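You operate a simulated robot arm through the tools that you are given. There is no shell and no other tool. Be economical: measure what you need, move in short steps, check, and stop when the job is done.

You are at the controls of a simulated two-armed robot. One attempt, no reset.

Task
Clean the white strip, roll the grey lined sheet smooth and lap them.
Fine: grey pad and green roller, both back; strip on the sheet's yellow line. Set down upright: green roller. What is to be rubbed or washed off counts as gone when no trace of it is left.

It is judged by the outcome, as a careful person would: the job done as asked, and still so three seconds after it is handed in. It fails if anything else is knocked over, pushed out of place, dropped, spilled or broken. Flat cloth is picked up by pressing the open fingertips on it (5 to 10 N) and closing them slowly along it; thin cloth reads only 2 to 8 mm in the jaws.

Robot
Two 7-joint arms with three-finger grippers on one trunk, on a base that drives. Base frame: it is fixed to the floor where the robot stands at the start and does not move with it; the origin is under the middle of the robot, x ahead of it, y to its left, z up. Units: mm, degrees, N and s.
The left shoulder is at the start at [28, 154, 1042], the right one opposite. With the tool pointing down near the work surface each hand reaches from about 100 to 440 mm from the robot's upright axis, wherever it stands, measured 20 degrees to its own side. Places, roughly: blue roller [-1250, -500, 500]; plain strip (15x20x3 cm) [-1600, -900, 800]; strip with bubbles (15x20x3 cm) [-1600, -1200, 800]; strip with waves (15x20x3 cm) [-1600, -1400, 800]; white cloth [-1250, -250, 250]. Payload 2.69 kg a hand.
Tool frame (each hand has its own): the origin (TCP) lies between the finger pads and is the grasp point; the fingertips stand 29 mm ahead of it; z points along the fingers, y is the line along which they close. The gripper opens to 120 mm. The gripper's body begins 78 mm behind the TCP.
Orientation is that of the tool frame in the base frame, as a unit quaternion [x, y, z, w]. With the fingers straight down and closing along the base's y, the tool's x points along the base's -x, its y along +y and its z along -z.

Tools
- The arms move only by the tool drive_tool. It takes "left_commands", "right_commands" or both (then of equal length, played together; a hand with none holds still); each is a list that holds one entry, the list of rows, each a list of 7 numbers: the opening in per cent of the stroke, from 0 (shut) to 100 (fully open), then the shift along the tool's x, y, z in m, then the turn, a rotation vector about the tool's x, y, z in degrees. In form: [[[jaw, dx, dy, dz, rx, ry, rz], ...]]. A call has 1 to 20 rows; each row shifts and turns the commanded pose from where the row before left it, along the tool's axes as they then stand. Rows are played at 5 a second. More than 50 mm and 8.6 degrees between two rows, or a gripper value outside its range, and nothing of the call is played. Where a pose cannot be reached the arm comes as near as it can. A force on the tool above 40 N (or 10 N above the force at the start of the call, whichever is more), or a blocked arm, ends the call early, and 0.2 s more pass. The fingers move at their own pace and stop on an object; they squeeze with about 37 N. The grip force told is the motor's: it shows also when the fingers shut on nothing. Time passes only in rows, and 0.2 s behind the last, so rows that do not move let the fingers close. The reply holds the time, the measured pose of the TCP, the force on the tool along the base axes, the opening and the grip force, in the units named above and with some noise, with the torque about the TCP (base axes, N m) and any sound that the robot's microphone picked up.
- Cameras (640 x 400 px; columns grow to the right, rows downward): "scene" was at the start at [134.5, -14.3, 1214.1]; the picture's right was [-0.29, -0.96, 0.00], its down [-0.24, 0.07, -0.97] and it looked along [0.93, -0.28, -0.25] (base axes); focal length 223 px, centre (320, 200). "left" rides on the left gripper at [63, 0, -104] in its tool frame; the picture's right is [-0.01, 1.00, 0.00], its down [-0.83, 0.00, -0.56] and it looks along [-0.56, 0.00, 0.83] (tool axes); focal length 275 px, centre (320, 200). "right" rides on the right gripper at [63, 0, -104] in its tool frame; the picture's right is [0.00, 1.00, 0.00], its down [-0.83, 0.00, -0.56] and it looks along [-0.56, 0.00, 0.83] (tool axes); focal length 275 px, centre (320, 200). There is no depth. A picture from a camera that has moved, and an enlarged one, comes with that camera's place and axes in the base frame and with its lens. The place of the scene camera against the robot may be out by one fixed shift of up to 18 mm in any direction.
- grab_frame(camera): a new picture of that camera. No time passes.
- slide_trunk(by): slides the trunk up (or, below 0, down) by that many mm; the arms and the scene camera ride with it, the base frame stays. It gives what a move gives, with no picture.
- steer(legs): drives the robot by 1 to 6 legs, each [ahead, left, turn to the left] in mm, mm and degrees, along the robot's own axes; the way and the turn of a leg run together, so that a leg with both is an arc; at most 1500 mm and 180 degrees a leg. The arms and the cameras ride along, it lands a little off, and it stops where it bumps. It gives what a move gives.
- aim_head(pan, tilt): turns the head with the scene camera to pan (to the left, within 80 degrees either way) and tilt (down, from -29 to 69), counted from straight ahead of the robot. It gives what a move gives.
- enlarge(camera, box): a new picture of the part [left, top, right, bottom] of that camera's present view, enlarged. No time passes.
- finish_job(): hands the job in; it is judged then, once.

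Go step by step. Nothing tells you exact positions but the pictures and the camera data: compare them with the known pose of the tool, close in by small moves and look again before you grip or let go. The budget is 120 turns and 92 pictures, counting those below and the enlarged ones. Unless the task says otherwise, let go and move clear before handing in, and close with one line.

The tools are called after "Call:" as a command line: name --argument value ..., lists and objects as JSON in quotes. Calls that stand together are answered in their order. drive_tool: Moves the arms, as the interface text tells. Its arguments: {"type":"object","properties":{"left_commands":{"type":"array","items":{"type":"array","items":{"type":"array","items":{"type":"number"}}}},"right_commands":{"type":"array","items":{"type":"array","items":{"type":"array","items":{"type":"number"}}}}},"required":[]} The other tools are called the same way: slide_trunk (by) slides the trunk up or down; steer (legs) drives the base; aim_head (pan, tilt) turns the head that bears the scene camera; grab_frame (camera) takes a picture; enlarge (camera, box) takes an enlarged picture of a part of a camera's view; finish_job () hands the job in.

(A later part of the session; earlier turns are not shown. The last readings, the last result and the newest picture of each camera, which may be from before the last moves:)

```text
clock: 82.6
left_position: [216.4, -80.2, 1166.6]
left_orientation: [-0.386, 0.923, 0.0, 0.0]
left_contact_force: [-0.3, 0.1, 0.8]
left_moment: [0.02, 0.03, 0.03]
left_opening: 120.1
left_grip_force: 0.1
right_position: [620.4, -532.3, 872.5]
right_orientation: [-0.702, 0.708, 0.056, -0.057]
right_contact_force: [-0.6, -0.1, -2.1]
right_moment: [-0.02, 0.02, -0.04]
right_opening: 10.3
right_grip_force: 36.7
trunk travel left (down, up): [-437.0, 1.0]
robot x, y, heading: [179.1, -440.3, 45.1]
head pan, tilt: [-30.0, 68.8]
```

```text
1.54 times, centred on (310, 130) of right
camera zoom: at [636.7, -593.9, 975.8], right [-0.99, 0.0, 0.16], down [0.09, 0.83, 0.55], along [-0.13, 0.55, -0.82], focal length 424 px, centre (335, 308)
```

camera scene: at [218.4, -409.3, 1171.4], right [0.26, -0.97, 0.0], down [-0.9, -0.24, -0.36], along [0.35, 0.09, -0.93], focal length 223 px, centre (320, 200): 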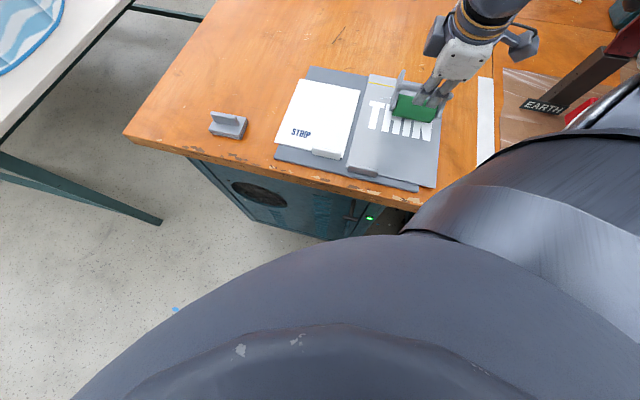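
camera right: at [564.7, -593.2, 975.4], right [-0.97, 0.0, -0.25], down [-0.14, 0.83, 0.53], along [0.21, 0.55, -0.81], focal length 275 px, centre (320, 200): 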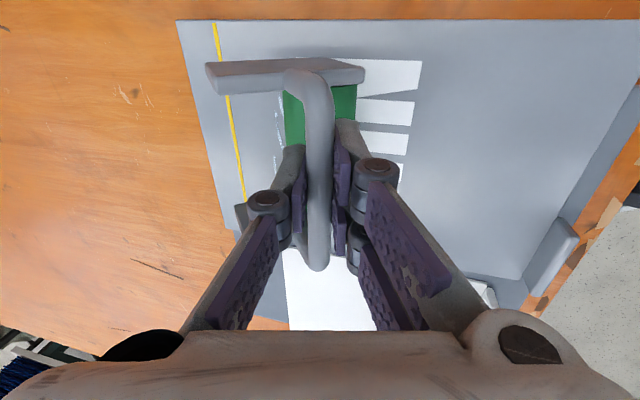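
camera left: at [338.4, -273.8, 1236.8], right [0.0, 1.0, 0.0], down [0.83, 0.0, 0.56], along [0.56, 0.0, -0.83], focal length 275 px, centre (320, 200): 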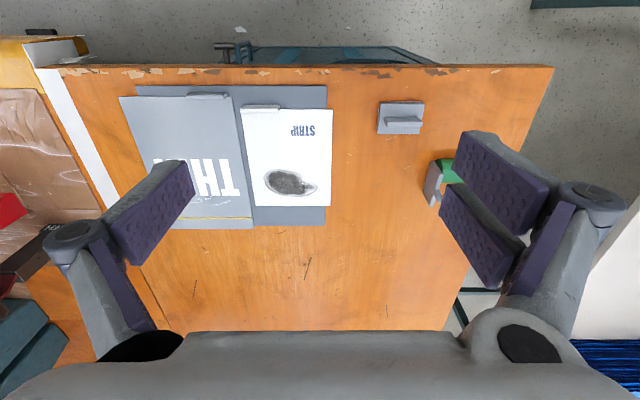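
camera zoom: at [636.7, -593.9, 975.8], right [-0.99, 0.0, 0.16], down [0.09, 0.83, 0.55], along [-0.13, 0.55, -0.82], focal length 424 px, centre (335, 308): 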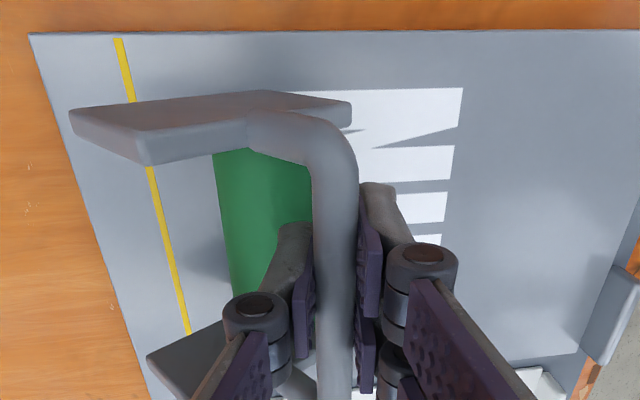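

Call:
drive_tool --right_commands '[[[0, 0, 0.0032, -0.0197, 0, 0, 0], [0, 0.02, 0.0032, -0.0197, 0, 0, 0], [0, 0.03, 0.0, 0, 0, 0, 0], [0, 0.03, 0, 0, 0, 0, 0], [0, 0, 0, 0, 0, 0, 0]]]'

Call:
enlarge --camera "right" --box '[60, 0, 480, 320]'

Call:
enlarge --camera "scene" --box '[320, 50, 480, 170]'

```text
clock: 83.8
left_position: [216.4, -79.4, 1166.8]
left_orientation: [-0.384, 0.923, 0.0, 0.001]
left_contact_force: [0.0, 0.7, -0.1]
left_moment: [0.01, -0.03, -0.01]
left_opening: 120.0
left_grip_force: 0.0
right_position: [620.0, -609.5, 913.2]
right_orientation: [-0.703, 0.706, 0.056, -0.058]
right_contact_force: [0.9, 0.0, -2.2]
right_moment: [-0.06, 0.05, -0.01]
right_opening: 10.3
right_grip_force: 36.3
trunk travel left (down, up): [-437.0, 1.0]
robot x, y, heading: [174.7, -437.6, 45.3]
head pan, tilt: [-30.0, 68.8]
```

```text
1.25 times, centred on (270, 160) of right
camera zoom: at [636.3, -672.3, 1017.7], right [-0.99, 0.0, 0.16], down [0.09, 0.83, 0.55], along [-0.13, 0.55, -0.82], focal length 344 px, centre (382, 250)
```

zoom: 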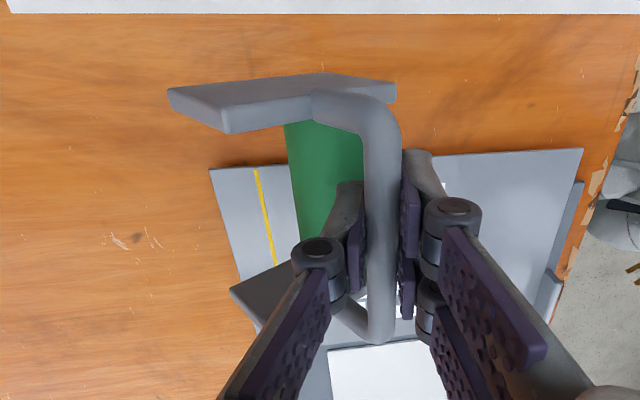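

```text
3.33 times, centred on (400, 110) of scene
camera zoom: at [237.3, -409.8, 1171.5], right [0.26, -0.97, 0.0], down [-0.9, -0.24, -0.36], along [0.35, 0.09, -0.93], focal length 743 px, centre (53, 500)
```

zoom: 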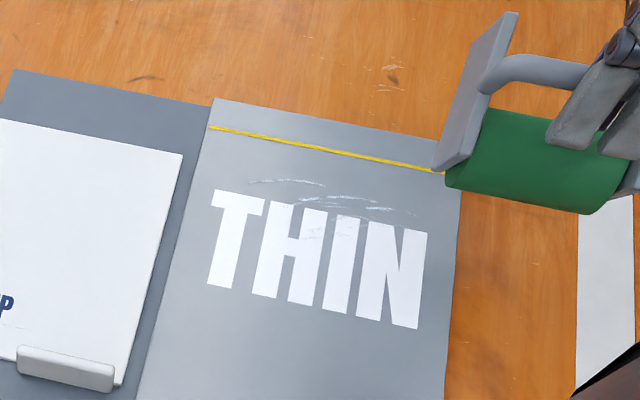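

The scene camera shows faint wrinkles still there (x≈640–657), and the roller has swung forward in my grip. I'll move to a flat part of the sheet and tilt the hand back so that pressing down levels the frame on its plates.

Call:
drive_tool --right_commands '[[[0, -0.035, 0.02, 0, 0, 0, 0], [0, -0.035, 0.02, 0, 0, 0, 0], [0, -0.035, 0.01, 0.0, 0, 0, 0], [0, 0, 0, 0, -8, 0, 0], [0, 0, 0, 0, -8, 0, 0], [0, 0, 0, 0, -8, 0, 0], [0, 0, 0, 0, 0, 0, 0]]]'

Call:
enlarge --camera "right" --box '[140, 0, 480, 260]'

Call:
enlarge --camera "scene" --box '[320, 30, 520, 180]'

```text
clock: 85.4
left_position: [215.1, -80.3, 1166.6]
left_orientation: [-0.385, 0.923, 0.0, 0.001]
left_contact_force: [-0.3, 0.0, 0.0]
left_moment: [0.02, 0.0, -0.02]
left_opening: 120.0
left_grip_force: 0.0
right_position: [571.6, -505.1, 921.5]
right_orientation: [-0.675, 0.68, 0.202, -0.202]
right_contact_force: [-1.0, 0.2, -1.9]
right_moment: [-0.03, -0.03, 0.01]
right_opening: 9.8
right_grip_force: 36.8
trunk travel left (down, up): [-437.0, 1.0]
robot x, y, heading: [175.2, -439.7, 45.0]
head pan, tilt: [-30.0, 68.8]
```

```text
1.54 times, centred on (310, 130) of right
camera zoom: at [628.6, -568.5, 1009.5], right [-0.84, 0.0, 0.55], down [0.31, 0.83, 0.46], along [-0.45, 0.56, -0.7], focal length 424 px, centre (335, 308)
```

zoom: 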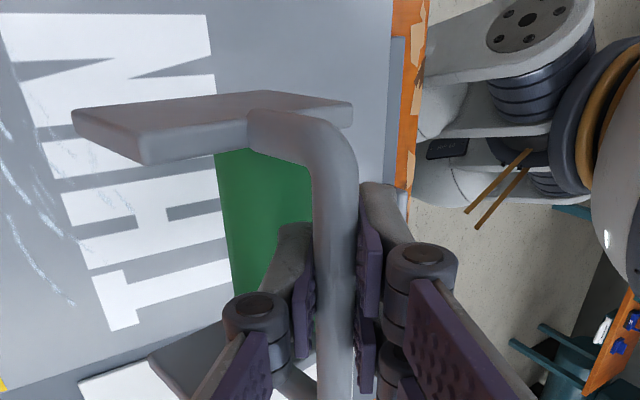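

```text
2.67 times, centred on (420, 105) of scene
camera zoom: at [236.7, -409.9, 1171.6], right [0.26, -0.97, 0.0], down [-0.9, -0.24, -0.36], along [0.35, 0.09, -0.93], focal length 594 px, centre (53, 453)
```

zoom: 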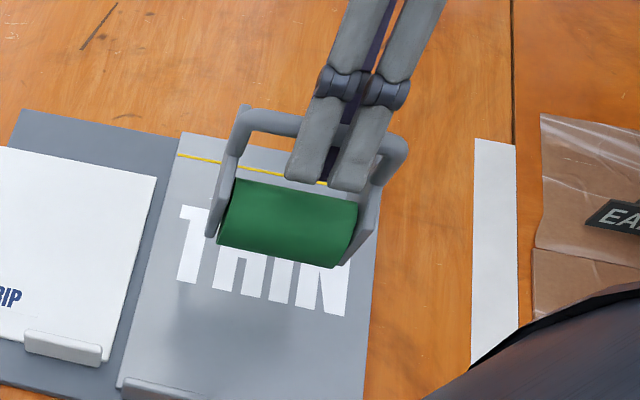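

That is working: the drum is swinging back under. A bit more tilt, then lower towards the sheet.

Call:
drive_tool --right_commands '[[[0, 0, 0, 0, -8, 0, 0], [0, 0, -0.0131, 0.0151, 0, 0, 0], [0, 0, -0.0131, 0.0151, 0, 0, 0], [0, 0, 0, 0, 0, 0, 0]]]'

```text
clock: 86.4
left_position: [215.9, -79.3, 1167.0]
left_orientation: [-0.385, 0.923, 0.0, 0.001]
left_contact_force: [0.0, 0.1, 0.2]
left_moment: [0.0, -0.03, -0.06]
left_opening: 119.8
left_grip_force: 0.1
right_position: [570.4, -506.9, 880.8]
right_orientation: [-0.659, 0.664, 0.248, -0.249]
right_contact_force: [0.2, 0.1, -1.8]
right_moment: [0.0, -0.01, -0.01]
right_opening: 10.2
right_grip_force: 36.6
trunk travel left (down, up): [-437.0, 1.0]
robot x, y, heading: [175.8, -437.7, 45.1]
head pan, tilt: [-30.0, 68.8]
```

Call:
drive_tool --right_commands '[[[0, 0, -0.0013, 0.0015, 0, 0, 0], [0, 0, -0.0013, 0.0015, 0, 0, 0], [0, 0, -0.0013, 0.0015, 0, 0, 0], [0, 0, -0.0007, 0.0008, 0, 0, 0], [0, 0, 0, 0, 0, 0, 0]]]'

```text
clock: 87.6
left_position: [215.7, -79.2, 1166.6]
left_orientation: [-0.385, 0.923, 0.0, 0.001]
left_contact_force: [0.0, -0.5, 0.7]
left_moment: [0.02, -0.01, 0.01]
left_opening: 119.8
left_grip_force: 0.1
right_position: [571.7, -505.2, 874.3]
right_orientation: [-0.66, 0.664, 0.249, -0.249]
right_contact_force: [1.1, 0.3, -2.5]
right_moment: [0.02, -0.03, -0.01]
right_opening: 10.5
right_grip_force: 36.8
trunk travel left (down, up): [-437.0, 1.0]
robot x, y, heading: [176.0, -440.8, 44.9]
head pan, tilt: [-30.0, 68.8]
```

Call:
drive_tool --right_commands '[[[0, 0, -0.0013, 0.0015, 0, 0, 0], [0, 0, -0.0007, 0.0008, 0, 0, 0], [0, 0, -0.0007, 0.0008, 0, 0, 0], [0, 0, 0, 0, 0, 0, 0]]]'

Call:
enlarge --camera "scene" --box '[320, 30, 520, 180]'

```text
clock: 88.6
left_position: [215.9, -80.1, 1165.9]
left_orientation: [-0.385, 0.923, 0.0, 0.001]
left_contact_force: [-0.1, 0.6, -0.1]
left_moment: [0.01, 0.0, 0.0]
left_opening: 120.0
left_grip_force: 0.1
right_position: [570.2, -505.6, 870.7]
right_orientation: [-0.659, 0.664, 0.248, -0.249]
right_contact_force: [0.1, 0.4, -1.4]
right_moment: [-0.03, -0.04, -0.05]
right_opening: 10.3
right_grip_force: 36.6
trunk travel left (down, up): [-437.0, 1.0]
robot x, y, heading: [179.7, -441.0, 44.9]
head pan, tilt: [-30.0, 68.8]
```

```text
2.67 times, centred on (420, 105) of scene
camera zoom: at [237.1, -409.9, 1171.5], right [0.26, -0.97, 0.0], down [-0.9, -0.24, -0.36], along [0.35, 0.09, -0.93], focal length 594 px, centre (53, 453)
```

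zoom: 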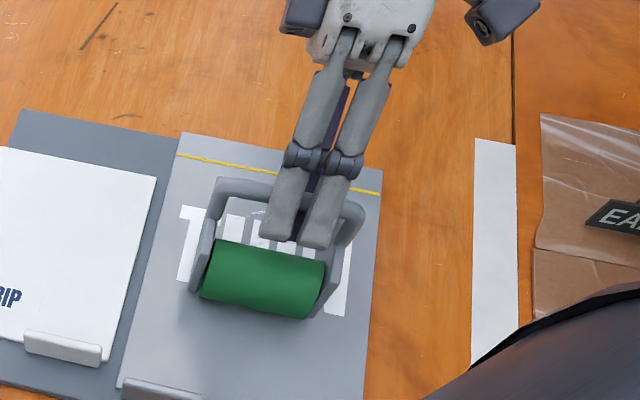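

Call:
drive_tool --right_commands '[[[0, 0, -0.0007, 0.0008, 0, 0, 0], [0, 0, -0.0007, 0.0008, 0, 0, 0], [0, 0, 0, 0, 0, 0, 0]]]'

```text
clock: 89.4
left_position: [215.2, -82.4, 1167.3]
left_orientation: [-0.385, 0.923, -0.001, 0.001]
left_contact_force: [0.5, -0.4, 0.9]
left_moment: [-0.03, -0.04, 0.01]
left_opening: 120.1
left_grip_force: 0.1
right_position: [570.5, -504.8, 869.3]
right_orientation: [-0.66, 0.664, 0.248, -0.248]
right_contact_force: [4.9, -4.7, 20.6]
right_moment: [-0.12, 0.05, 0.06]
right_opening: 10.0
right_grip_force: 36.7
trunk travel left (down, up): [-437.0, 1.0]
robot x, y, heading: [175.2, -439.7, 45.0]
head pan, tilt: [-30.0, 68.8]
```

Call:
drive_tool --right_commands '[[[0, 0, -0.0007, 0.0008, 0, 0, 0], [0, 0, 0, 0, 0, 0, 0], [0, 0, -0.0004, 0.0004, 0, 0, 0], [0, 0, 0, 0, 0, 0, 0]]]'

Call:
enlarge --camera "scene" --box '[340, 60, 460, 150]'

```text
clock: 90.1
left_position: [214.6, -80.1, 1166.7]
left_orientation: [-0.385, 0.923, -0.001, 0.0]
left_contact_force: [-0.4, -0.5, 0.2]
left_moment: [0.04, 0.0, -0.01]
left_opening: 120.0
left_grip_force: 0.0
right_position: [571.7, -504.5, 869.3]
right_orientation: [-0.661, 0.663, 0.249, -0.25]
right_contact_force: [3.7, -5.1, 26.2]
right_moment: [0.05, 0.24, -0.02]
right_opening: 10.3
right_grip_force: 36.7
trunk travel left (down, up): [-437.0, 1.0]
robot x, y, heading: [176.2, -435.7, 45.2]
head pan, tilt: [-30.0, 68.8]
stopped in row 3 (right hand): the force on the tool passed its limit at 42 N (the readings are from after the stop); the commanded pose is now the measured one
```

```text
4.44 times, centred on (400, 105) of scene
camera zoom: at [236.8, -410.0, 1171.5], right [0.26, -0.97, 0.0], down [-0.9, -0.24, -0.36], along [0.35, 0.09, -0.93], focal length 990 px, centre (-36, 622)
```

zoom: 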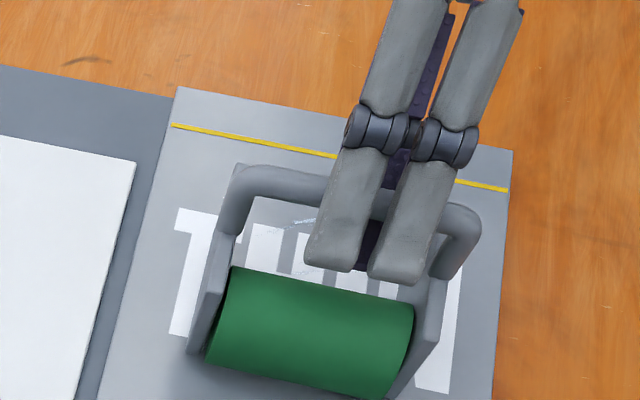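

The frame bears firmly now, so it is standing on its plates. I'll ease off, open slightly, turn the hand upright around the bar and grip it afresh.

Call:
drive_tool --right_commands '[[[0, 0, 0.001, -0.0011, 0, 0, 0], [0, 0, 0.0005, -0.0006, 0, 0, 0], [15, 0, 0, 0, 0, 0, 0], [28, 0, 0, 0, 0, 0, 0], [28, 0, 0, 0, 0, 0, 0]]]'

Call:
enlarge --camera "scene" --box '[340, 60, 460, 150]'

```text
clock: 91.3
left_position: [215.4, -80.7, 1165.9]
left_orientation: [-0.384, 0.923, 0.0, 0.0]
left_contact_force: [0.7, -0.1, 0.6]
left_moment: [0.01, 0.02, 0.0]
left_opening: 120.1
left_grip_force: 0.1
right_position: [570.9, -505.5, 869.3]
right_orientation: [-0.66, 0.664, 0.248, -0.249]
right_contact_force: [0.4, 0.2, 0.7]
right_moment: [-0.03, -0.03, -0.01]
right_opening: 33.7
right_grip_force: 0.1
trunk travel left (down, up): [-437.0, 1.0]
robot x, y, heading: [173.1, -438.6, 45.0]
head pan, tilt: [-30.0, 68.8]
```

```text
4.44 times, centred on (400, 105) of scene
camera zoom: at [237.1, -409.9, 1171.5], right [0.26, -0.97, 0.0], down [-0.9, -0.24, -0.36], along [0.35, 0.09, -0.93], focal length 990 px, centre (-36, 622)
```

zoom: 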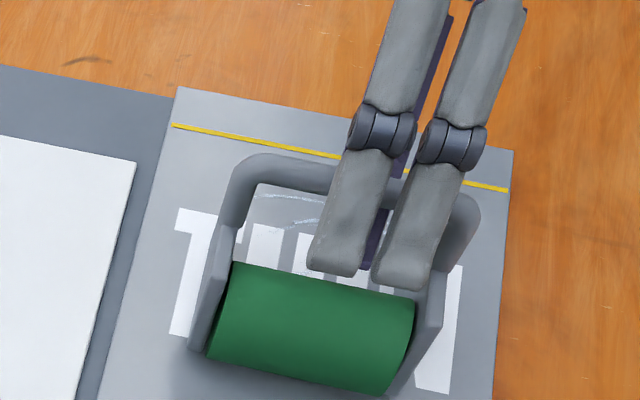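

It stands by itself. Now I'll turn the open hand around the bar to a forward lean of about 12° and grip again.

Call:
drive_tool --right_commands '[[[28, 0, 0, 0, 7.6, 0, 0], [28, 0, 0, 0, 7.6, 0, 0], [28, 0, 0, 0, 7.6, 0, 0], [28, 0, 0, 0, 7.6, 0, 0], [28, 0, 0, 0, 7.6, 0, 0], [28, 0, 0, 0, 7.6, 0, 0], [28, 0, 0, 0, 7.6, 0, 0], [28, 0, 0, 0, 0, 0, 0]]]'

Call:
enlarge --camera "right" --box '[140, 0, 480, 260]'

```text
clock: 93.1
left_position: [216.0, -80.6, 1166.7]
left_orientation: [-0.386, 0.923, 0.0, 0.001]
left_contact_force: [0.9, 0.1, 0.3]
left_moment: [-0.01, -0.04, 0.02]
left_opening: 120.0
left_grip_force: 0.0
right_position: [586.9, -498.0, 871.1]
right_orientation: [-0.702, 0.705, -0.075, 0.071]
right_contact_force: [0.2, 0.6, -0.2]
right_moment: [0.0, -0.01, -0.01]
right_opening: 33.6
right_grip_force: 0.2
right hand out of reach, approached as far as the arm can: row 7
trunk travel left (down, up): [-437.0, 1.0]
robot x, y, heading: [173.7, -441.0, 44.9]
head pan, tilt: [-30.0, 68.8]
```

```text
1.54 times, centred on (310, 130) of right
camera zoom: at [565.4, -560.3, 973.3], right [-0.98, 0.0, -0.21], down [-0.11, 0.83, 0.54], along [0.17, 0.55, -0.82], focal length 424 px, centre (335, 308)
```

zoom: 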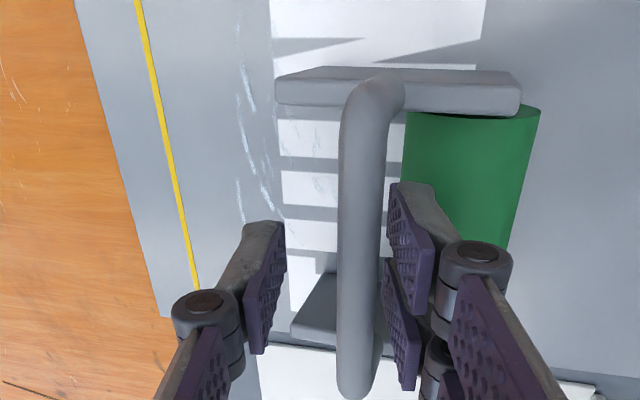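

Call:
steer --legs '[[-7, 7, 0]]'

Call:
drive_tool --right_commands '[[[20, 0, 0, 0, 0, 0, 0], [8, 0, 0, 0, 0, 0, 0], [0, 0, 0, 0, 0, 0, 0], [0, 0, 0, 0, 0, 0, 0]]]'

Call:
enlarge --camera "right" --box '[140, 0, 480, 260]'

```text
clock: 93.9
left_position: [206.1, -80.4, 1165.8]
left_orientation: [-0.385, 0.923, 0.0, -0.001]
left_contact_force: [-0.3, -0.4, 0.2]
left_moment: [-0.04, -0.02, 0.01]
left_opening: 120.1
left_grip_force: 0.0
right_position: [578.0, -498.5, 871.3]
right_orientation: [-0.702, 0.705, -0.075, 0.071]
right_contact_force: [-0.3, 1.2, 0.1]
right_moment: [-0.03, -0.03, 0.02]
right_opening: 33.6
right_grip_force: 0.0
trunk travel left (down, up): [-437.0, 1.0]
robot x, y, heading: [165.6, -438.6, 45.3]
head pan, tilt: [-30.0, 68.8]
```

```text
clock: 94.9
left_position: [206.3, -78.4, 1166.1]
left_orientation: [-0.385, 0.923, 0.001, 0.0]
left_contact_force: [-0.3, 0.0, -0.5]
left_moment: [0.01, 0.01, 0.01]
left_opening: 120.0
left_grip_force: 0.1
right_position: [577.6, -498.0, 871.3]
right_orientation: [-0.701, 0.705, -0.075, 0.073]
right_contact_force: [1.1, 0.0, 2.8]
right_moment: [0.12, -0.01, -0.01]
right_opening: 10.4
right_grip_force: 36.9
trunk travel left (down, up): [-437.0, 1.0]
robot x, y, heading: [171.1, -441.0, 45.1]
head pan, tilt: [-30.0, 68.8]
```

```text
1.54 times, centred on (310, 130) of right
camera zoom: at [556.0, -559.9, 973.4], right [-0.98, 0.0, -0.21], down [-0.11, 0.83, 0.54], along [0.17, 0.55, -0.82], focal length 424 px, centre (335, 308)
```

zoom: 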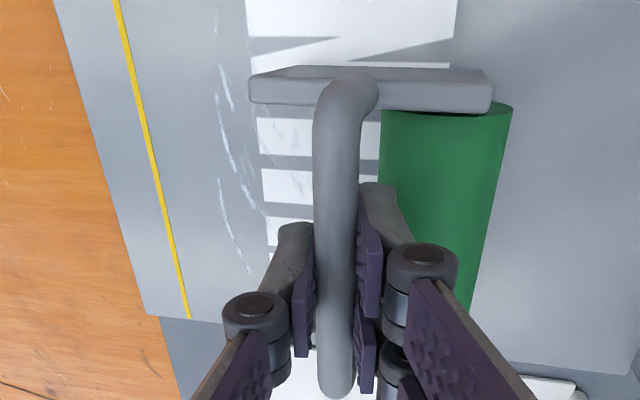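

Gripped upright. I'll press lightly and push it forward, drum trailing with the plates keeping it level.

Call:
drive_tool --right_commands '[[[0, 0, 0.00015, 0.0005, 0, 0, 0], [0, 0, -0.01174, 0.0025, 0, 0, 0], [0, 0, -0.01174, 0.0025, 0, 0, 0], [0, 0, -0.01174, 0.0025, 0, 0, 0], [0, 0, 0, 0, 0, 0, 0]]]'

Call:
enlarge --camera "right" --box '[140, 0, 480, 260]'

```text
clock: 95.9
left_position: [205.0, -81.9, 1167.3]
left_orientation: [-0.385, 0.923, 0.001, 0.003]
left_contact_force: [0.5, -0.3, 0.1]
left_moment: [0.0, -0.01, 0.03]
left_opening: 120.2
left_grip_force: 0.0
right_position: [609.9, -498.7, 872.8]
right_orientation: [-0.701, 0.705, -0.077, 0.077]
right_contact_force: [-4.7, -4.9, 37.2]
right_moment: [-0.22, -0.08, 0.03]
right_opening: 10.3
right_grip_force: 37.3
trunk travel left (down, up): [-437.0, 1.0]
robot x, y, heading: [170.8, -444.6, 45.2]
head pan, tilt: [-30.0, 68.8]
stopped in row 4 (right hand): the force on the tool passed its limit at 48 N (the readings are from after the stop); the commanded pose is now the measured one
```

```text
1.54 times, centred on (310, 130) of right
camera zoom: at [587.4, -560.6, 974.7], right [-0.98, 0.0, -0.22], down [-0.12, 0.83, 0.54], along [0.18, 0.55, -0.81], focal length 424 px, centre (335, 308)
```

zoom: 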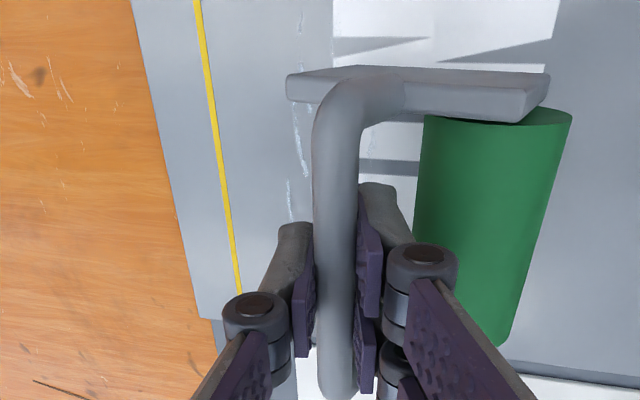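

Flat pushing tips it on its plates, so only the drum should touch. I'll let it settle level, regrip with the hand leaning back 20°, then rotate so the drum is right under the bar.

Call:
drive_tool --right_commands '[[[0, 0, -0.0003, -0.0015, 0, 0, 0], [10, 0, 0, 0, 0, 0, 0], [14, 0, 0, 0, 0, 0, 0], [28, 0, 0, 0, 0, 0, 0], [28, 0, 0, 0, -8, 0, 0], [28, 0, 0, 0, -8, 0, 0], [28, 0, 0, 0, -8, 0, 0], [28, 0, 0, 0, -8, 0, 0], [28, 0, 0, 0, 0, 0, 0]]]'

Call:
enlarge --camera "right" --box '[140, 0, 480, 260]'

```text
clock: 97.9
left_position: [205.6, -80.5, 1166.2]
left_orientation: [-0.385, 0.923, 0.0, 0.001]
left_contact_force: [-0.5, 0.0, 0.4]
left_moment: [-0.01, -0.03, -0.02]
left_opening: 120.1
left_grip_force: 0.0
right_position: [608.7, -498.7, 871.7]
right_orientation: [-0.694, 0.699, 0.122, -0.123]
right_contact_force: [0.5, 0.2, -0.1]
right_moment: [-0.01, -0.02, -0.01]
right_opening: 33.6
right_grip_force: 0.0
trunk travel left (down, up): [-437.0, 1.0]
robot x, y, heading: [167.4, -441.1, 45.2]
head pan, tilt: [-30.0, 68.8]
```

```text
1.54 times, centred on (310, 130) of right
camera zoom: at [645.7, -560.5, 970.0], right [-0.94, 0.0, 0.34], down [0.19, 0.83, 0.52], along [-0.28, 0.56, -0.78], focal length 424 px, centre (335, 308)
```

zoom: 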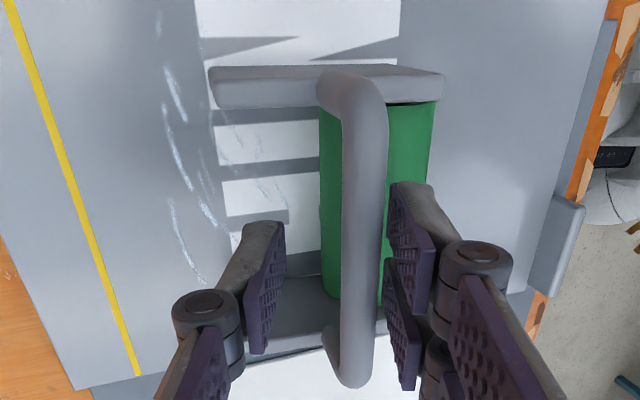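

Call:
drive_tool --right_commands '[[[15, 0, 0, 0, 0, 0, 0], [5, 0, 0, 0, 0, 0, 0], [0, 0, 0, 0, 0, 0, 0], [0, 0, 0, 0, 0, 0, 0], [0, 0, 0.0051, -0.0141, 0, 0, 0], [0, 0, 0, 0, 8.5, 0, 0], [0, 0, 0, 0, 8.5, 0, 0], [0, 0, 0, 0, 8.5, 0, 0], [0, 0, 0, 0, 0, 0, 0]]]'

Call:
steer --legs '[[11, -11, 0]]'

Call:
enlarge --camera "right" --box '[140, 0, 480, 260]'

```text
clock: 99.9
left_position: [207.3, -80.7, 1165.7]
left_orientation: [-0.385, 0.923, 0.0, 0.0]
left_contact_force: [0.1, 0.5, -0.6]
left_moment: [0.04, 0.02, 0.02]
left_opening: 119.9
left_grip_force: 0.0
right_position: [610.4, -498.4, 885.7]
right_orientation: [-0.705, 0.708, -0.035, 0.034]
right_contact_force: [-0.5, -0.2, -2.8]
right_moment: [0.01, 0.03, -0.01]
right_opening: 10.6
right_grip_force: 36.6
trunk travel left (down, up): [-437.0, 1.0]
robot x, y, heading: [169.5, -441.7, 45.2]
head pan, tilt: [-30.0, 68.8]
```

```text
clock: 100.6
left_position: [221.9, -79.9, 1167.2]
left_orientation: [-0.386, 0.923, 0.0, 0.001]
left_contact_force: [0.9, -0.9, 0.1]
left_moment: [0.02, 0.02, 0.01]
left_opening: 120.3
left_grip_force: 0.1
right_position: [625.5, -497.9, 885.7]
right_orientation: [-0.705, 0.707, -0.035, 0.032]
right_contact_force: [0.4, 0.3, -2.3]
right_moment: [-0.01, 0.05, 0.0]
right_opening: 10.3
right_grip_force: 37.0
trunk travel left (down, up): [-437.0, 1.0]
robot x, y, heading: [177.6, -438.6, 45.0]
head pan, tilt: [-30.0, 68.8]
```

```text
1.54 times, centred on (310, 130) of right
camera zoom: at [616.1, -560.4, 989.9], right [-1.0, 0.0, -0.1], down [-0.05, 0.83, 0.55], along [0.08, 0.55, -0.83], focal length 424 px, centre (335, 308)
```

zoom: 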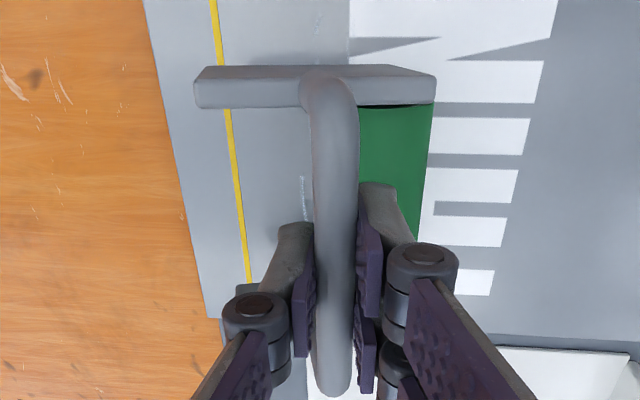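

The drum is still ~15 mm behind the bar; 13° more rotation will centre it. Then I'll come down.

Call:
drive_tool --right_commands '[[[0, 0, 0, 0, 7, 0, 0], [0, 0, 0, 0, 6.5, 0, 0], [0, 0, 0.0012, 0.0033, 0, 0, 0], [0, 0, 0, 0, 0, 0, 0]]]'

Call:
enlarge --camera "right" --box '[140, 0, 480, 260]'

```text
clock: 101.6
left_position: [221.9, -80.2, 1165.9]
left_orientation: [-0.385, 0.923, -0.001, 0.0]
left_contact_force: [0.2, 0.1, 0.8]
left_moment: [-0.01, -0.03, 0.01]
left_opening: 119.9
left_grip_force: 0.0
right_position: [625.3, -498.1, 881.0]
right_orientation: [-0.696, 0.699, -0.119, 0.116]
right_contact_force: [-0.9, 0.3, -1.9]
right_moment: [0.0, 0.01, 0.02]
right_opening: 10.4
right_grip_force: 37.2
trunk travel left (down, up): [-437.0, 1.0]
robot x, y, heading: [181.1, -441.2, 45.0]
head pan, tilt: [-30.0, 68.8]
```

```text
1.54 times, centred on (310, 130) of right
camera zoom: at [592.0, -560.2, 980.8], right [-0.95, 0.0, -0.33], down [-0.18, 0.83, 0.52], along [0.27, 0.55, -0.79], focal length 424 px, centre (335, 308)
```

zoom: 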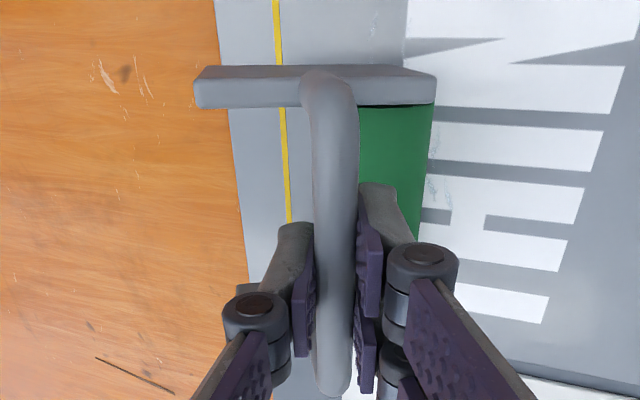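

Call:
drive_tool --right_commands '[[[0, 0, 0.0007, 0.0019, 0, 0, 0], [0, 0, 0.0003, 0.0009, 0, 0, 0], [0, 0, 0, 0, 0, 0, 0]]]'

```text
clock: 102.4
left_position: [221.6, -79.2, 1165.7]
left_orientation: [-0.385, 0.923, 0.0, 0.0]
left_contact_force: [0.0, 0.3, 0.1]
left_moment: [0.0, 0.0, 0.0]
left_opening: 119.9
left_grip_force: 0.0
right_position: [625.9, -497.7, 878.5]
right_orientation: [-0.695, 0.699, -0.119, 0.115]
right_contact_force: [0.1, 0.6, -1.7]
right_moment: [-0.01, 0.04, -0.01]
right_opening: 10.4
right_grip_force: 36.7
trunk travel left (down, up): [-437.0, 1.0]
robot x, y, heading: [182.4, -443.5, 45.2]
head pan, tilt: [-30.0, 68.8]
```

Call:
drive_tool --right_commands '[[[0, 0, 0.0003, 0.0009, 0, 0, 0], [0, 0, 0.0003, 0.0009, 0, 0, 0], [0, 0, 0, 0, 0, 0, 0]]]'

```text
clock: 103.2
left_position: [220.9, -81.1, 1166.8]
left_orientation: [-0.385, 0.923, 0.0, 0.0]
left_contact_force: [-0.2, -0.2, 0.1]
left_moment: [0.02, -0.02, -0.02]
left_opening: 119.9
left_grip_force: 0.1
right_position: [624.8, -497.1, 876.0]
right_orientation: [-0.695, 0.7, -0.118, 0.115]
right_contact_force: [0.1, -0.2, -2.3]
right_moment: [0.0, 0.02, -0.02]
right_opening: 10.5
right_grip_force: 37.1
trunk travel left (down, up): [-437.0, 1.0]
robot x, y, heading: [184.0, -439.2, 44.9]
head pan, tilt: [-30.0, 68.8]
```

Call:
drive_tool --right_commands '[[[0, 0, 0.0003, 0.0009, 0, 0, 0], [0, 0, 0.0002, 0.0005, 0, 0, 0], [0, 0, 0, 0, 0, 0, 0]]]'

```text
clock: 104.0
left_position: [219.8, -80.1, 1166.2]
left_orientation: [-0.385, 0.923, 0.0, 0.001]
left_contact_force: [-0.1, 0.2, 1.1]
left_moment: [-0.01, 0.02, 0.02]
left_opening: 120.2
left_grip_force: 0.0
right_position: [626.9, -498.9, 876.7]
right_orientation: [-0.695, 0.699, -0.118, 0.117]
right_contact_force: [-0.8, -0.1, 6.7]
right_moment: [0.1, -0.02, -0.03]
right_opening: 10.4
right_grip_force: 37.0
trunk travel left (down, up): [-437.0, 1.0]
robot x, y, heading: [178.6, -439.5, 45.3]
head pan, tilt: [-30.0, 68.8]
```

Contact at ~8 N with the drum centred. Rolling forward 50 mm.

Call:
drive_tool --right_commands '[[[0, 0, -0.00944, 0.0033, 0, 0, 0], [0, 0, -0.00944, 0.0033, 0, 0, 0], [0, 0, -0.00944, 0.0033, 0, 0, 0], [0, 0, -0.00944, 0.0033, 0, 0, 0], [0, 0, 0, 0, 0, 0, 0]]]'

Call:
enlarge --camera "right" --box '[140, 0, 480, 260]'

```text
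clock: 105.2
left_position: [220.6, -79.0, 1166.1]
left_orientation: [-0.385, 0.923, -0.001, 0.0]
left_contact_force: [0.7, 0.0, 0.4]
left_moment: [0.0, 0.01, 0.0]
left_opening: 120.0
left_grip_force: 0.1
right_position: [665.9, -498.3, 875.9]
right_orientation: [-0.695, 0.7, -0.118, 0.116]
right_contact_force: [0.1, 1.1, -2.7]
right_moment: [0.0, 0.01, -0.03]
right_opening: 10.4
right_grip_force: 37.2
trunk travel left (down, up): [-437.0, 1.0]
robot x, y, heading: [182.2, -441.3, 44.9]
head pan, tilt: [-30.0, 68.8]
```

```text
1.54 times, centred on (310, 130) of right
camera zoom: at [631.8, -560.0, 974.9], right [-0.95, 0.0, -0.33], down [-0.18, 0.83, 0.52], along [0.27, 0.55, -0.79], focal length 424 px, centre (335, 308)
```

zoom: 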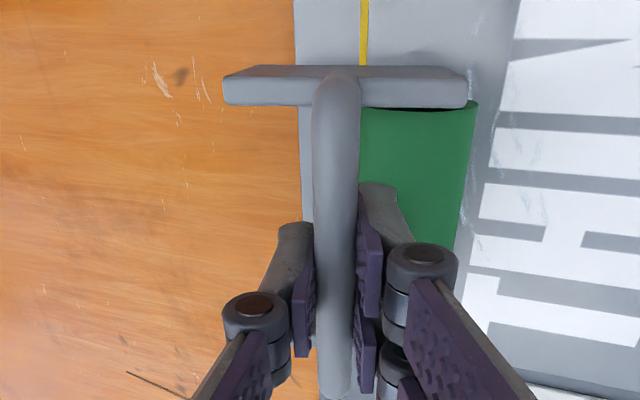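

The drum lags slightly each stroke, so I'll use short back-and-forth strokes around the wrinkle zone, which recentre it.

Call:
drive_tool --right_commands '[[[0, 0, 0.0004, 0.0012, 0, 0, 0], [0, 0, 0.00755, -0.00264, 0, 0, 0], [0, 0, 0.00755, -0.00264, 0, 0, 0], [0, 0, 0.00755, -0.00264, 0, 0, 0], [0, 0, -0.00755, 0.00264, 0, 0, 0], [0, 0, -0.00755, 0.00264, 0, 0, 0], [0, 0, -0.00755, 0.00264, 0, 0, 0], [0, 0, 0, 0, 0, 0, 0]]]'

Call:
enlarge --camera "right" --box '[140, 0, 480, 260]'

```text
clock: 107.0
left_position: [222.7, -80.3, 1165.8]
left_orientation: [-0.385, 0.923, -0.001, -0.001]
left_contact_force: [-0.3, 0.2, 0.4]
left_moment: [0.0, 0.01, 0.0]
left_opening: 119.7
left_grip_force: 0.1
right_position: [665.9, -497.3, 873.6]
right_orientation: [-0.695, 0.7, -0.117, 0.116]
right_contact_force: [-0.9, -0.2, -2.0]
right_moment: [0.0, -0.02, -0.02]
right_opening: 10.5
right_grip_force: 36.8
trunk travel left (down, up): [-437.0, 1.0]
robot x, y, heading: [182.8, -440.0, 45.0]
head pan, tilt: [-30.0, 68.8]
```

```text
1.54 times, centred on (310, 130) of right
camera zoom: at [632.0, -560.0, 972.8], right [-0.95, 0.0, -0.33], down [-0.18, 0.83, 0.52], along [0.27, 0.55, -0.79], focal length 424 px, centre (335, 308)
```

zoom: 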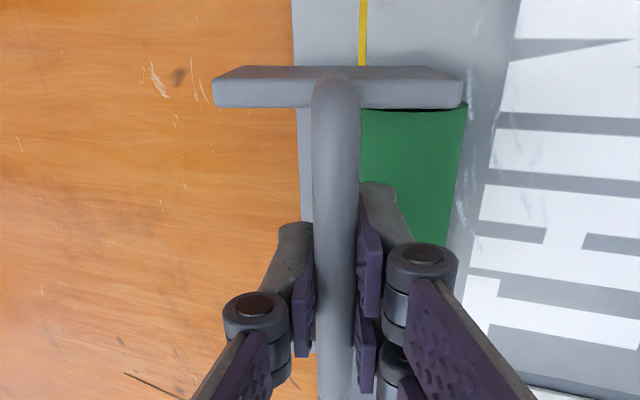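

Call:
drive_tool --right_commands '[[[0, 0, 0.0006, 0.0017, 0, 0, 0], [0, 0, 0.00755, -0.00264, 0, 0, 0], [0, 0, 0.00755, -0.00264, 0, 0, 0], [0, 0, 0, 0, 0, 0, 0]]]'

Call:
drive_tool --right_commands '[[[0, 0, 0.00755, -0.00264, 0, 0, 0], [0, 0, 0.00755, -0.00264, 0, 0, 0], [0, 0, 0, 0, 0, 0, 0]]]'

Call:
enlarge --camera "right" --box '[140, 0, 480, 260]'

```text
clock: 108.0
left_position: [221.8, -79.0, 1165.4]
left_orientation: [-0.385, 0.923, 0.0, 0.001]
left_contact_force: [0.8, -0.6, 0.2]
left_moment: [-0.02, 0.02, 0.0]
left_opening: 120.2
left_grip_force: 0.1
right_position: [650.2, -498.2, 871.9]
right_orientation: [-0.696, 0.699, -0.118, 0.115]
right_contact_force: [0.9, 2.0, 1.6]
right_moment: [0.12, -0.13, 0.03]
right_opening: 10.0
right_grip_force: 37.1
trunk travel left (down, up): [-437.0, 1.0]
robot x, y, heading: [182.2, -439.4, 45.1]
head pan, tilt: [-30.0, 68.8]
```

```text
clock: 108.8
left_position: [221.7, -79.4, 1167.0]
left_orientation: [-0.385, 0.923, 0.0, 0.0]
left_contact_force: [-0.1, -0.8, 0.8]
left_moment: [0.02, -0.02, -0.01]
left_opening: 120.1
left_grip_force: 0.1
right_position: [634.8, -498.5, 872.1]
right_orientation: [-0.695, 0.699, -0.118, 0.115]
right_contact_force: [1.5, -0.6, 1.4]
right_moment: [-0.01, -0.07, -0.03]
right_opening: 10.2
right_grip_force: 37.5
trunk travel left (down, up): [-437.0, 1.0]
robot x, y, heading: [179.9, -436.1, 44.7]
head pan, tilt: [-30.0, 68.8]
```

```text
1.54 times, centred on (310, 130) of right
camera zoom: at [600.0, -561.1, 971.5], right [-0.95, 0.0, -0.33], down [-0.18, 0.83, 0.52], along [0.27, 0.55, -0.79], focal length 424 px, centre (335, 308)
```

zoom: 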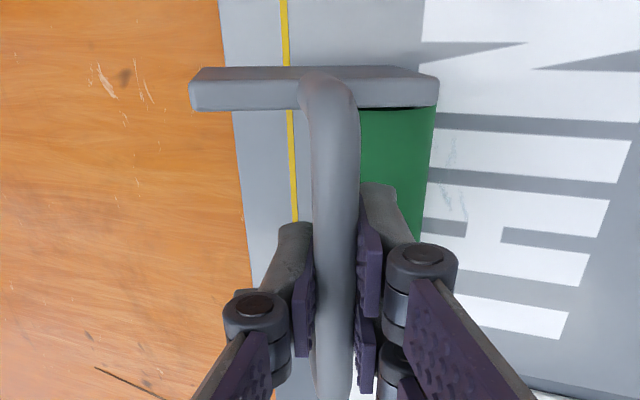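

Steady light contact now. Continue rolling back across the letter tops.

Call:
drive_tool --right_commands '[[[0, 0, 0.00755, -0.00264, 0, 0, 0], [0, 0, 0.00755, -0.00264, 0, 0, 0], [0, 0, 0.00765, -0.00234, 0, 0, 0], [0, 0, 0.00755, -0.00264, 0, 0, 0], [0, 0, 0, 0, 0, 0, 0]]]'

Call:
enlarge --camera "right" --box '[140, 0, 480, 260]'

```text
clock: 110.0
left_position: [221.7, -81.3, 1165.4]
left_orientation: [-0.386, 0.923, 0.0, 0.0]
left_contact_force: [-0.4, 0.5, 0.4]
left_moment: [0.03, -0.02, -0.02]
left_opening: 120.3
left_grip_force: 0.0
right_position: [615.4, -491.3, 871.3]
right_orientation: [-0.697, 0.699, -0.118, 0.113]
right_contact_force: [0.2, -0.6, -1.2]
right_moment: [-0.04, 0.04, 0.01]
right_opening: 10.0
right_grip_force: 37.2
right hand out of reach, approached as far as the arm can: row 3, 4
trunk travel left (down, up): [-437.0, 1.0]
robot x, y, heading: [180.6, -443.0, 45.1]
head pan, tilt: [-30.0, 68.8]
```

```text
1.54 times, centred on (310, 130) of right
camera zoom: at [581.5, -553.2, 970.8], right [-0.95, 0.0, -0.32], down [-0.18, 0.83, 0.52], along [0.27, 0.55, -0.79], focal length 424 px, centre (335, 308)
```

zoom: 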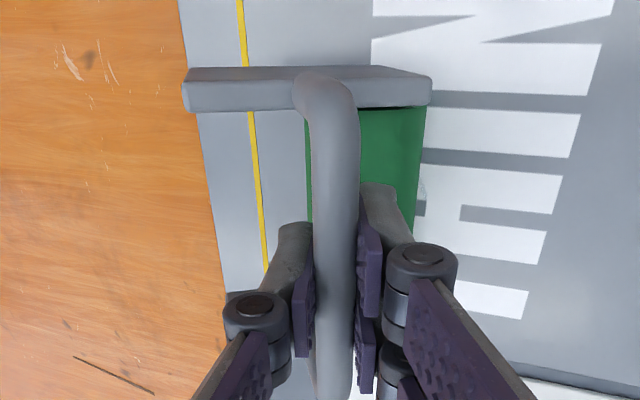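

Clean behind the drum. I'll carry the roll on by driving the base back 30 mm.

Call:
drive_tool --right_commands '[[[0, 0, 0.0002, 0.0007, 0, 0, 0], [0, 0, 0, 0, 0, 0, 0]]]'

Call:
steer --legs '[[-21, 21, 0]]'

Call:
drive_tool --right_commands '[[[0, 0.0, -0.0066, -0.019, 0, 0, 0], [0, 0.03, -0.0066, -0.019, 0, 0, 0], [0, 0.045, 0, 0, 0, 0, 0], [0, 0.04, 0, 0, 0, 0, 0], [0, 0, 0, 0, 0, 0, 0]]]'

Call:
enlarge --camera "scene" --box '[320, 50, 480, 170]'

```text
clock: 110.6
left_position: [220.9, -80.9, 1166.9]
left_orientation: [-0.385, 0.923, 0.0, 0.0]
left_contact_force: [0.2, 0.3, 0.2]
left_moment: [0.0, 0.04, 0.0]
left_opening: 119.7
left_grip_force: 0.1
right_position: [615.7, -490.2, 871.3]
right_orientation: [-0.696, 0.699, -0.118, 0.115]
right_contact_force: [-0.3, -1.0, -2.2]
right_moment: [0.0, 0.02, 0.01]
right_opening: 10.4
right_grip_force: 36.6
trunk travel left (down, up): [-437.0, 1.0]
robot x, y, heading: [182.4, -435.9, 45.2]
head pan, tilt: [-30.0, 68.8]
```

```text
clock: 111.5
left_position: [191.4, -80.0, 1166.4]
left_orientation: [-0.385, 0.923, -0.001, 0.001]
left_contact_force: [-1.0, -1.0, 0.7]
left_moment: [0.03, -0.07, 0.0]
left_opening: 120.2
left_grip_force: 0.0
right_position: [586.4, -490.4, 871.6]
right_orientation: [-0.696, 0.699, -0.118, 0.115]
right_contact_force: [0.7, -0.4, -1.8]
right_moment: [0.0, 0.01, -0.04]
right_opening: 10.1
right_grip_force: 37.0
trunk travel left (down, up): [-437.0, 1.0]
robot x, y, heading: [153.5, -440.9, 45.2]
head pan, tilt: [-30.0, 68.8]
```

```text
clock: 112.7
left_position: [192.0, -79.3, 1165.0]
left_orientation: [-0.385, 0.923, -0.001, 0.0]
left_contact_force: [0.0, -0.2, -0.3]
left_moment: [0.03, 0.01, -0.01]
left_opening: 119.7
left_grip_force: 0.1
right_position: [605.3, -556.2, 896.1]
right_orientation: [-0.696, 0.699, -0.117, 0.114]
right_contact_force: [0.3, 0.1, -2.0]
right_moment: [-0.02, 0.01, 0.04]
right_opening: 10.2
right_grip_force: 37.3
right hand out of reach, approached as far as the arm can: row 2, 3, 4
trunk travel left (down, up): [-437.0, 1.0]
robot x, y, heading: [149.6, -437.8, 45.1]
head pan, tilt: [-30.0, 68.8]
```

```text
3.33 times, centred on (400, 110) of scene
camera zoom: at [213.2, -409.3, 1171.5], right [0.26, -0.97, 0.0], down [-0.9, -0.24, -0.36], along [0.35, 0.09, -0.93], focal length 743 px, centre (53, 500)
```

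zoom: 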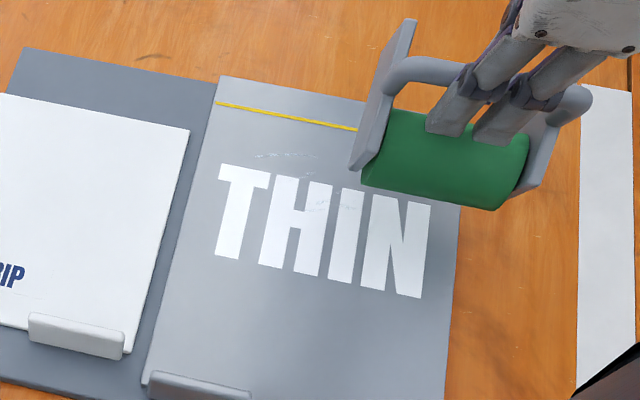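

Big improvement: only a faint trace is left around (642, −465) and (615, −490). I'll make another light pass on a track centred at y≈−465.

Call:
steer --legs '[[20, -20, 0]]'

Call:
drive_tool --right_commands '[[[0, -0.045, -0.0, 0.0, 0, 0, 0], [0, -0.045, -0.0094, 0.0033, 0, 0, 0], [0, 0, -0.0189, 0.0066, 0, 0, 0], [0, 0, 0, 0, 0, 0, 0]]]'

```text
clock: 113.5
left_position: [220.9, -79.5, 1165.9]
left_orientation: [-0.387, 0.922, 0.0, 0.0]
left_contact_force: [-0.1, -0.2, -0.1]
left_moment: [-0.01, 0.05, -0.01]
left_opening: 120.0
left_grip_force: 0.0
right_position: [633.4, -554.9, 896.1]
right_orientation: [-0.696, 0.699, -0.117, 0.113]
right_contact_force: [-0.1, -0.7, -2.5]
right_moment: [0.0, 0.07, 0.02]
right_opening: 10.2
right_grip_force: 36.8
trunk travel left (down, up): [-437.0, 1.0]
robot x, y, heading: [178.6, -441.4, 45.2]
head pan, tilt: [-30.0, 68.8]
```

```text
clock: 114.5
left_position: [219.5, -78.5, 1167.0]
left_orientation: [-0.386, 0.923, 0.0, 0.002]
left_contact_force: [0.3, -0.5, 0.2]
left_moment: [-0.02, 0.03, 0.03]
left_opening: 120.0
left_grip_force: 0.0
right_position: [663.8, -464.9, 897.0]
right_orientation: [-0.696, 0.699, -0.117, 0.115]
right_contact_force: [0.1, 0.1, -2.5]
right_moment: [0.01, 0.05, 0.02]
right_opening: 10.3
right_grip_force: 37.4
trunk travel left (down, up): [-437.0, 1.0]
robot x, y, heading: [179.3, -441.3, 45.4]
head pan, tilt: [-30.0, 68.8]
```

Call:
drive_tool --right_commands '[[[0, 0, 0.004, 0.0113, 0, 0, 0], [0, 0, 0.0033, 0.0094, 0, 0, 0], [0, 0, 0.0007, 0.0019, 0, 0, 0], [0, 0, 0, 0, 0, 0, 0]]]'

Call:
drive_tool --right_commands '[[[0, 0, 0.0003, 0.0009, 0, 0, 0], [0, 0, 0.0002, 0.0005, 0, 0, 0], [0, 0, 0, 0, 0, 0, 0]]]'

```text
clock: 115.5
left_position: [219.8, -80.4, 1166.7]
left_orientation: [-0.386, 0.922, 0.001, 0.001]
left_contact_force: [-0.9, 0.0, -0.1]
left_moment: [-0.01, 0.04, 0.0]
left_opening: 120.0
left_grip_force: 0.0
right_position: [660.8, -468.0, 872.0]
right_orientation: [-0.696, 0.699, -0.118, 0.114]
right_contact_force: [-0.3, -0.7, 0.2]
right_moment: [0.02, 0.02, -0.03]
right_opening: 10.4
right_grip_force: 37.1
trunk travel left (down, up): [-437.0, 1.0]
robot x, y, heading: [180.7, -438.4, 45.2]
head pan, tilt: [-30.0, 68.8]
```

```text
clock: 116.3
left_position: [218.3, -80.4, 1166.9]
left_orientation: [-0.385, 0.923, 0.001, 0.001]
left_contact_force: [0.3, 0.9, 0.2]
left_moment: [0.01, 0.03, -0.01]
left_opening: 119.7
left_grip_force: 0.1
right_position: [662.8, -467.5, 870.5]
right_orientation: [-0.696, 0.699, -0.118, 0.114]
right_contact_force: [0.7, -4.2, 4.4]
right_moment: [-0.01, -0.09, -0.06]
right_opening: 10.4
right_grip_force: 36.2
trunk travel left (down, up): [-437.0, 1.0]
robot x, y, heading: [180.3, -436.7, 45.2]
head pan, tilt: [-30.0, 68.8]
```

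Contact at about 7 N. Rolling back toward the letters.

Call:
drive_tool --right_commands '[[[0, 0, 0.00755, -0.00264, 0, 0, 0], [0, 0, 0.00755, -0.00264, 0, 0, 0], [0, 0, 0.0076, -0.0024, 0, 0, 0], [0, 0, 0, 0, 0, 0, 0]]]'

Call:
drive_tool --right_commands '[[[0, 0, 0.0077, -0.0022, 0, 0, 0], [0, 0, 0.00755, -0.00264, 0, 0, 0], [0, 0, 0, 0, 0, 0, 0]]]'

Call:
enlarge --camera "right" --box '[140, 0, 480, 260]'

```text
clock: 117.3
left_position: [220.0, -79.6, 1167.3]
left_orientation: [-0.385, 0.923, 0.0, 0.001]
left_contact_force: [-0.4, -0.8, -0.2]
left_moment: [0.03, 0.01, -0.01]
left_opening: 120.0
left_grip_force: 0.1
right_position: [639.0, -464.3, 869.3]
right_orientation: [-0.696, 0.699, -0.117, 0.114]
right_contact_force: [1.6, 0.9, 3.0]
right_moment: [0.12, -0.14, -0.03]
right_opening: 10.3
right_grip_force: 36.9
trunk travel left (down, up): [-437.0, 1.0]
robot x, y, heading: [178.6, -440.1, 45.4]
head pan, tilt: [-30.0, 68.8]
```

```text
clock: 118.1
left_position: [218.1, -79.0, 1166.7]
left_orientation: [-0.386, 0.922, 0.0, 0.0]
left_contact_force: [0.0, 0.1, 0.9]
left_moment: [-0.02, -0.02, 0.03]
left_opening: 119.9
left_grip_force: 0.1
right_position: [622.7, -464.2, 868.9]
right_orientation: [-0.696, 0.7, -0.117, 0.114]
right_contact_force: [2.8, 1.4, 2.4]
right_moment: [0.17, -0.16, -0.02]
right_opening: 10.2
right_grip_force: 37.7
trunk travel left (down, up): [-437.0, 1.0]
robot x, y, heading: [181.6, -436.6, 45.5]
head pan, tilt: [-30.0, 68.8]
```

```text
1.54 times, centred on (310, 130) of right
camera zoom: at [589.6, -527.3, 968.7], right [-0.95, 0.0, -0.32], down [-0.18, 0.83, 0.52], along [0.27, 0.55, -0.79], focal length 424 px, centre (335, 308)
```

zoom: 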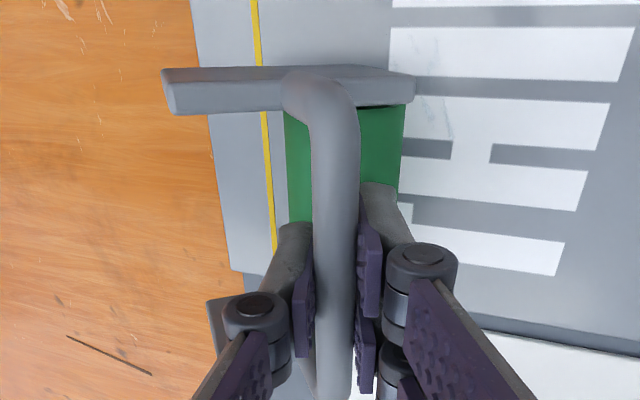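

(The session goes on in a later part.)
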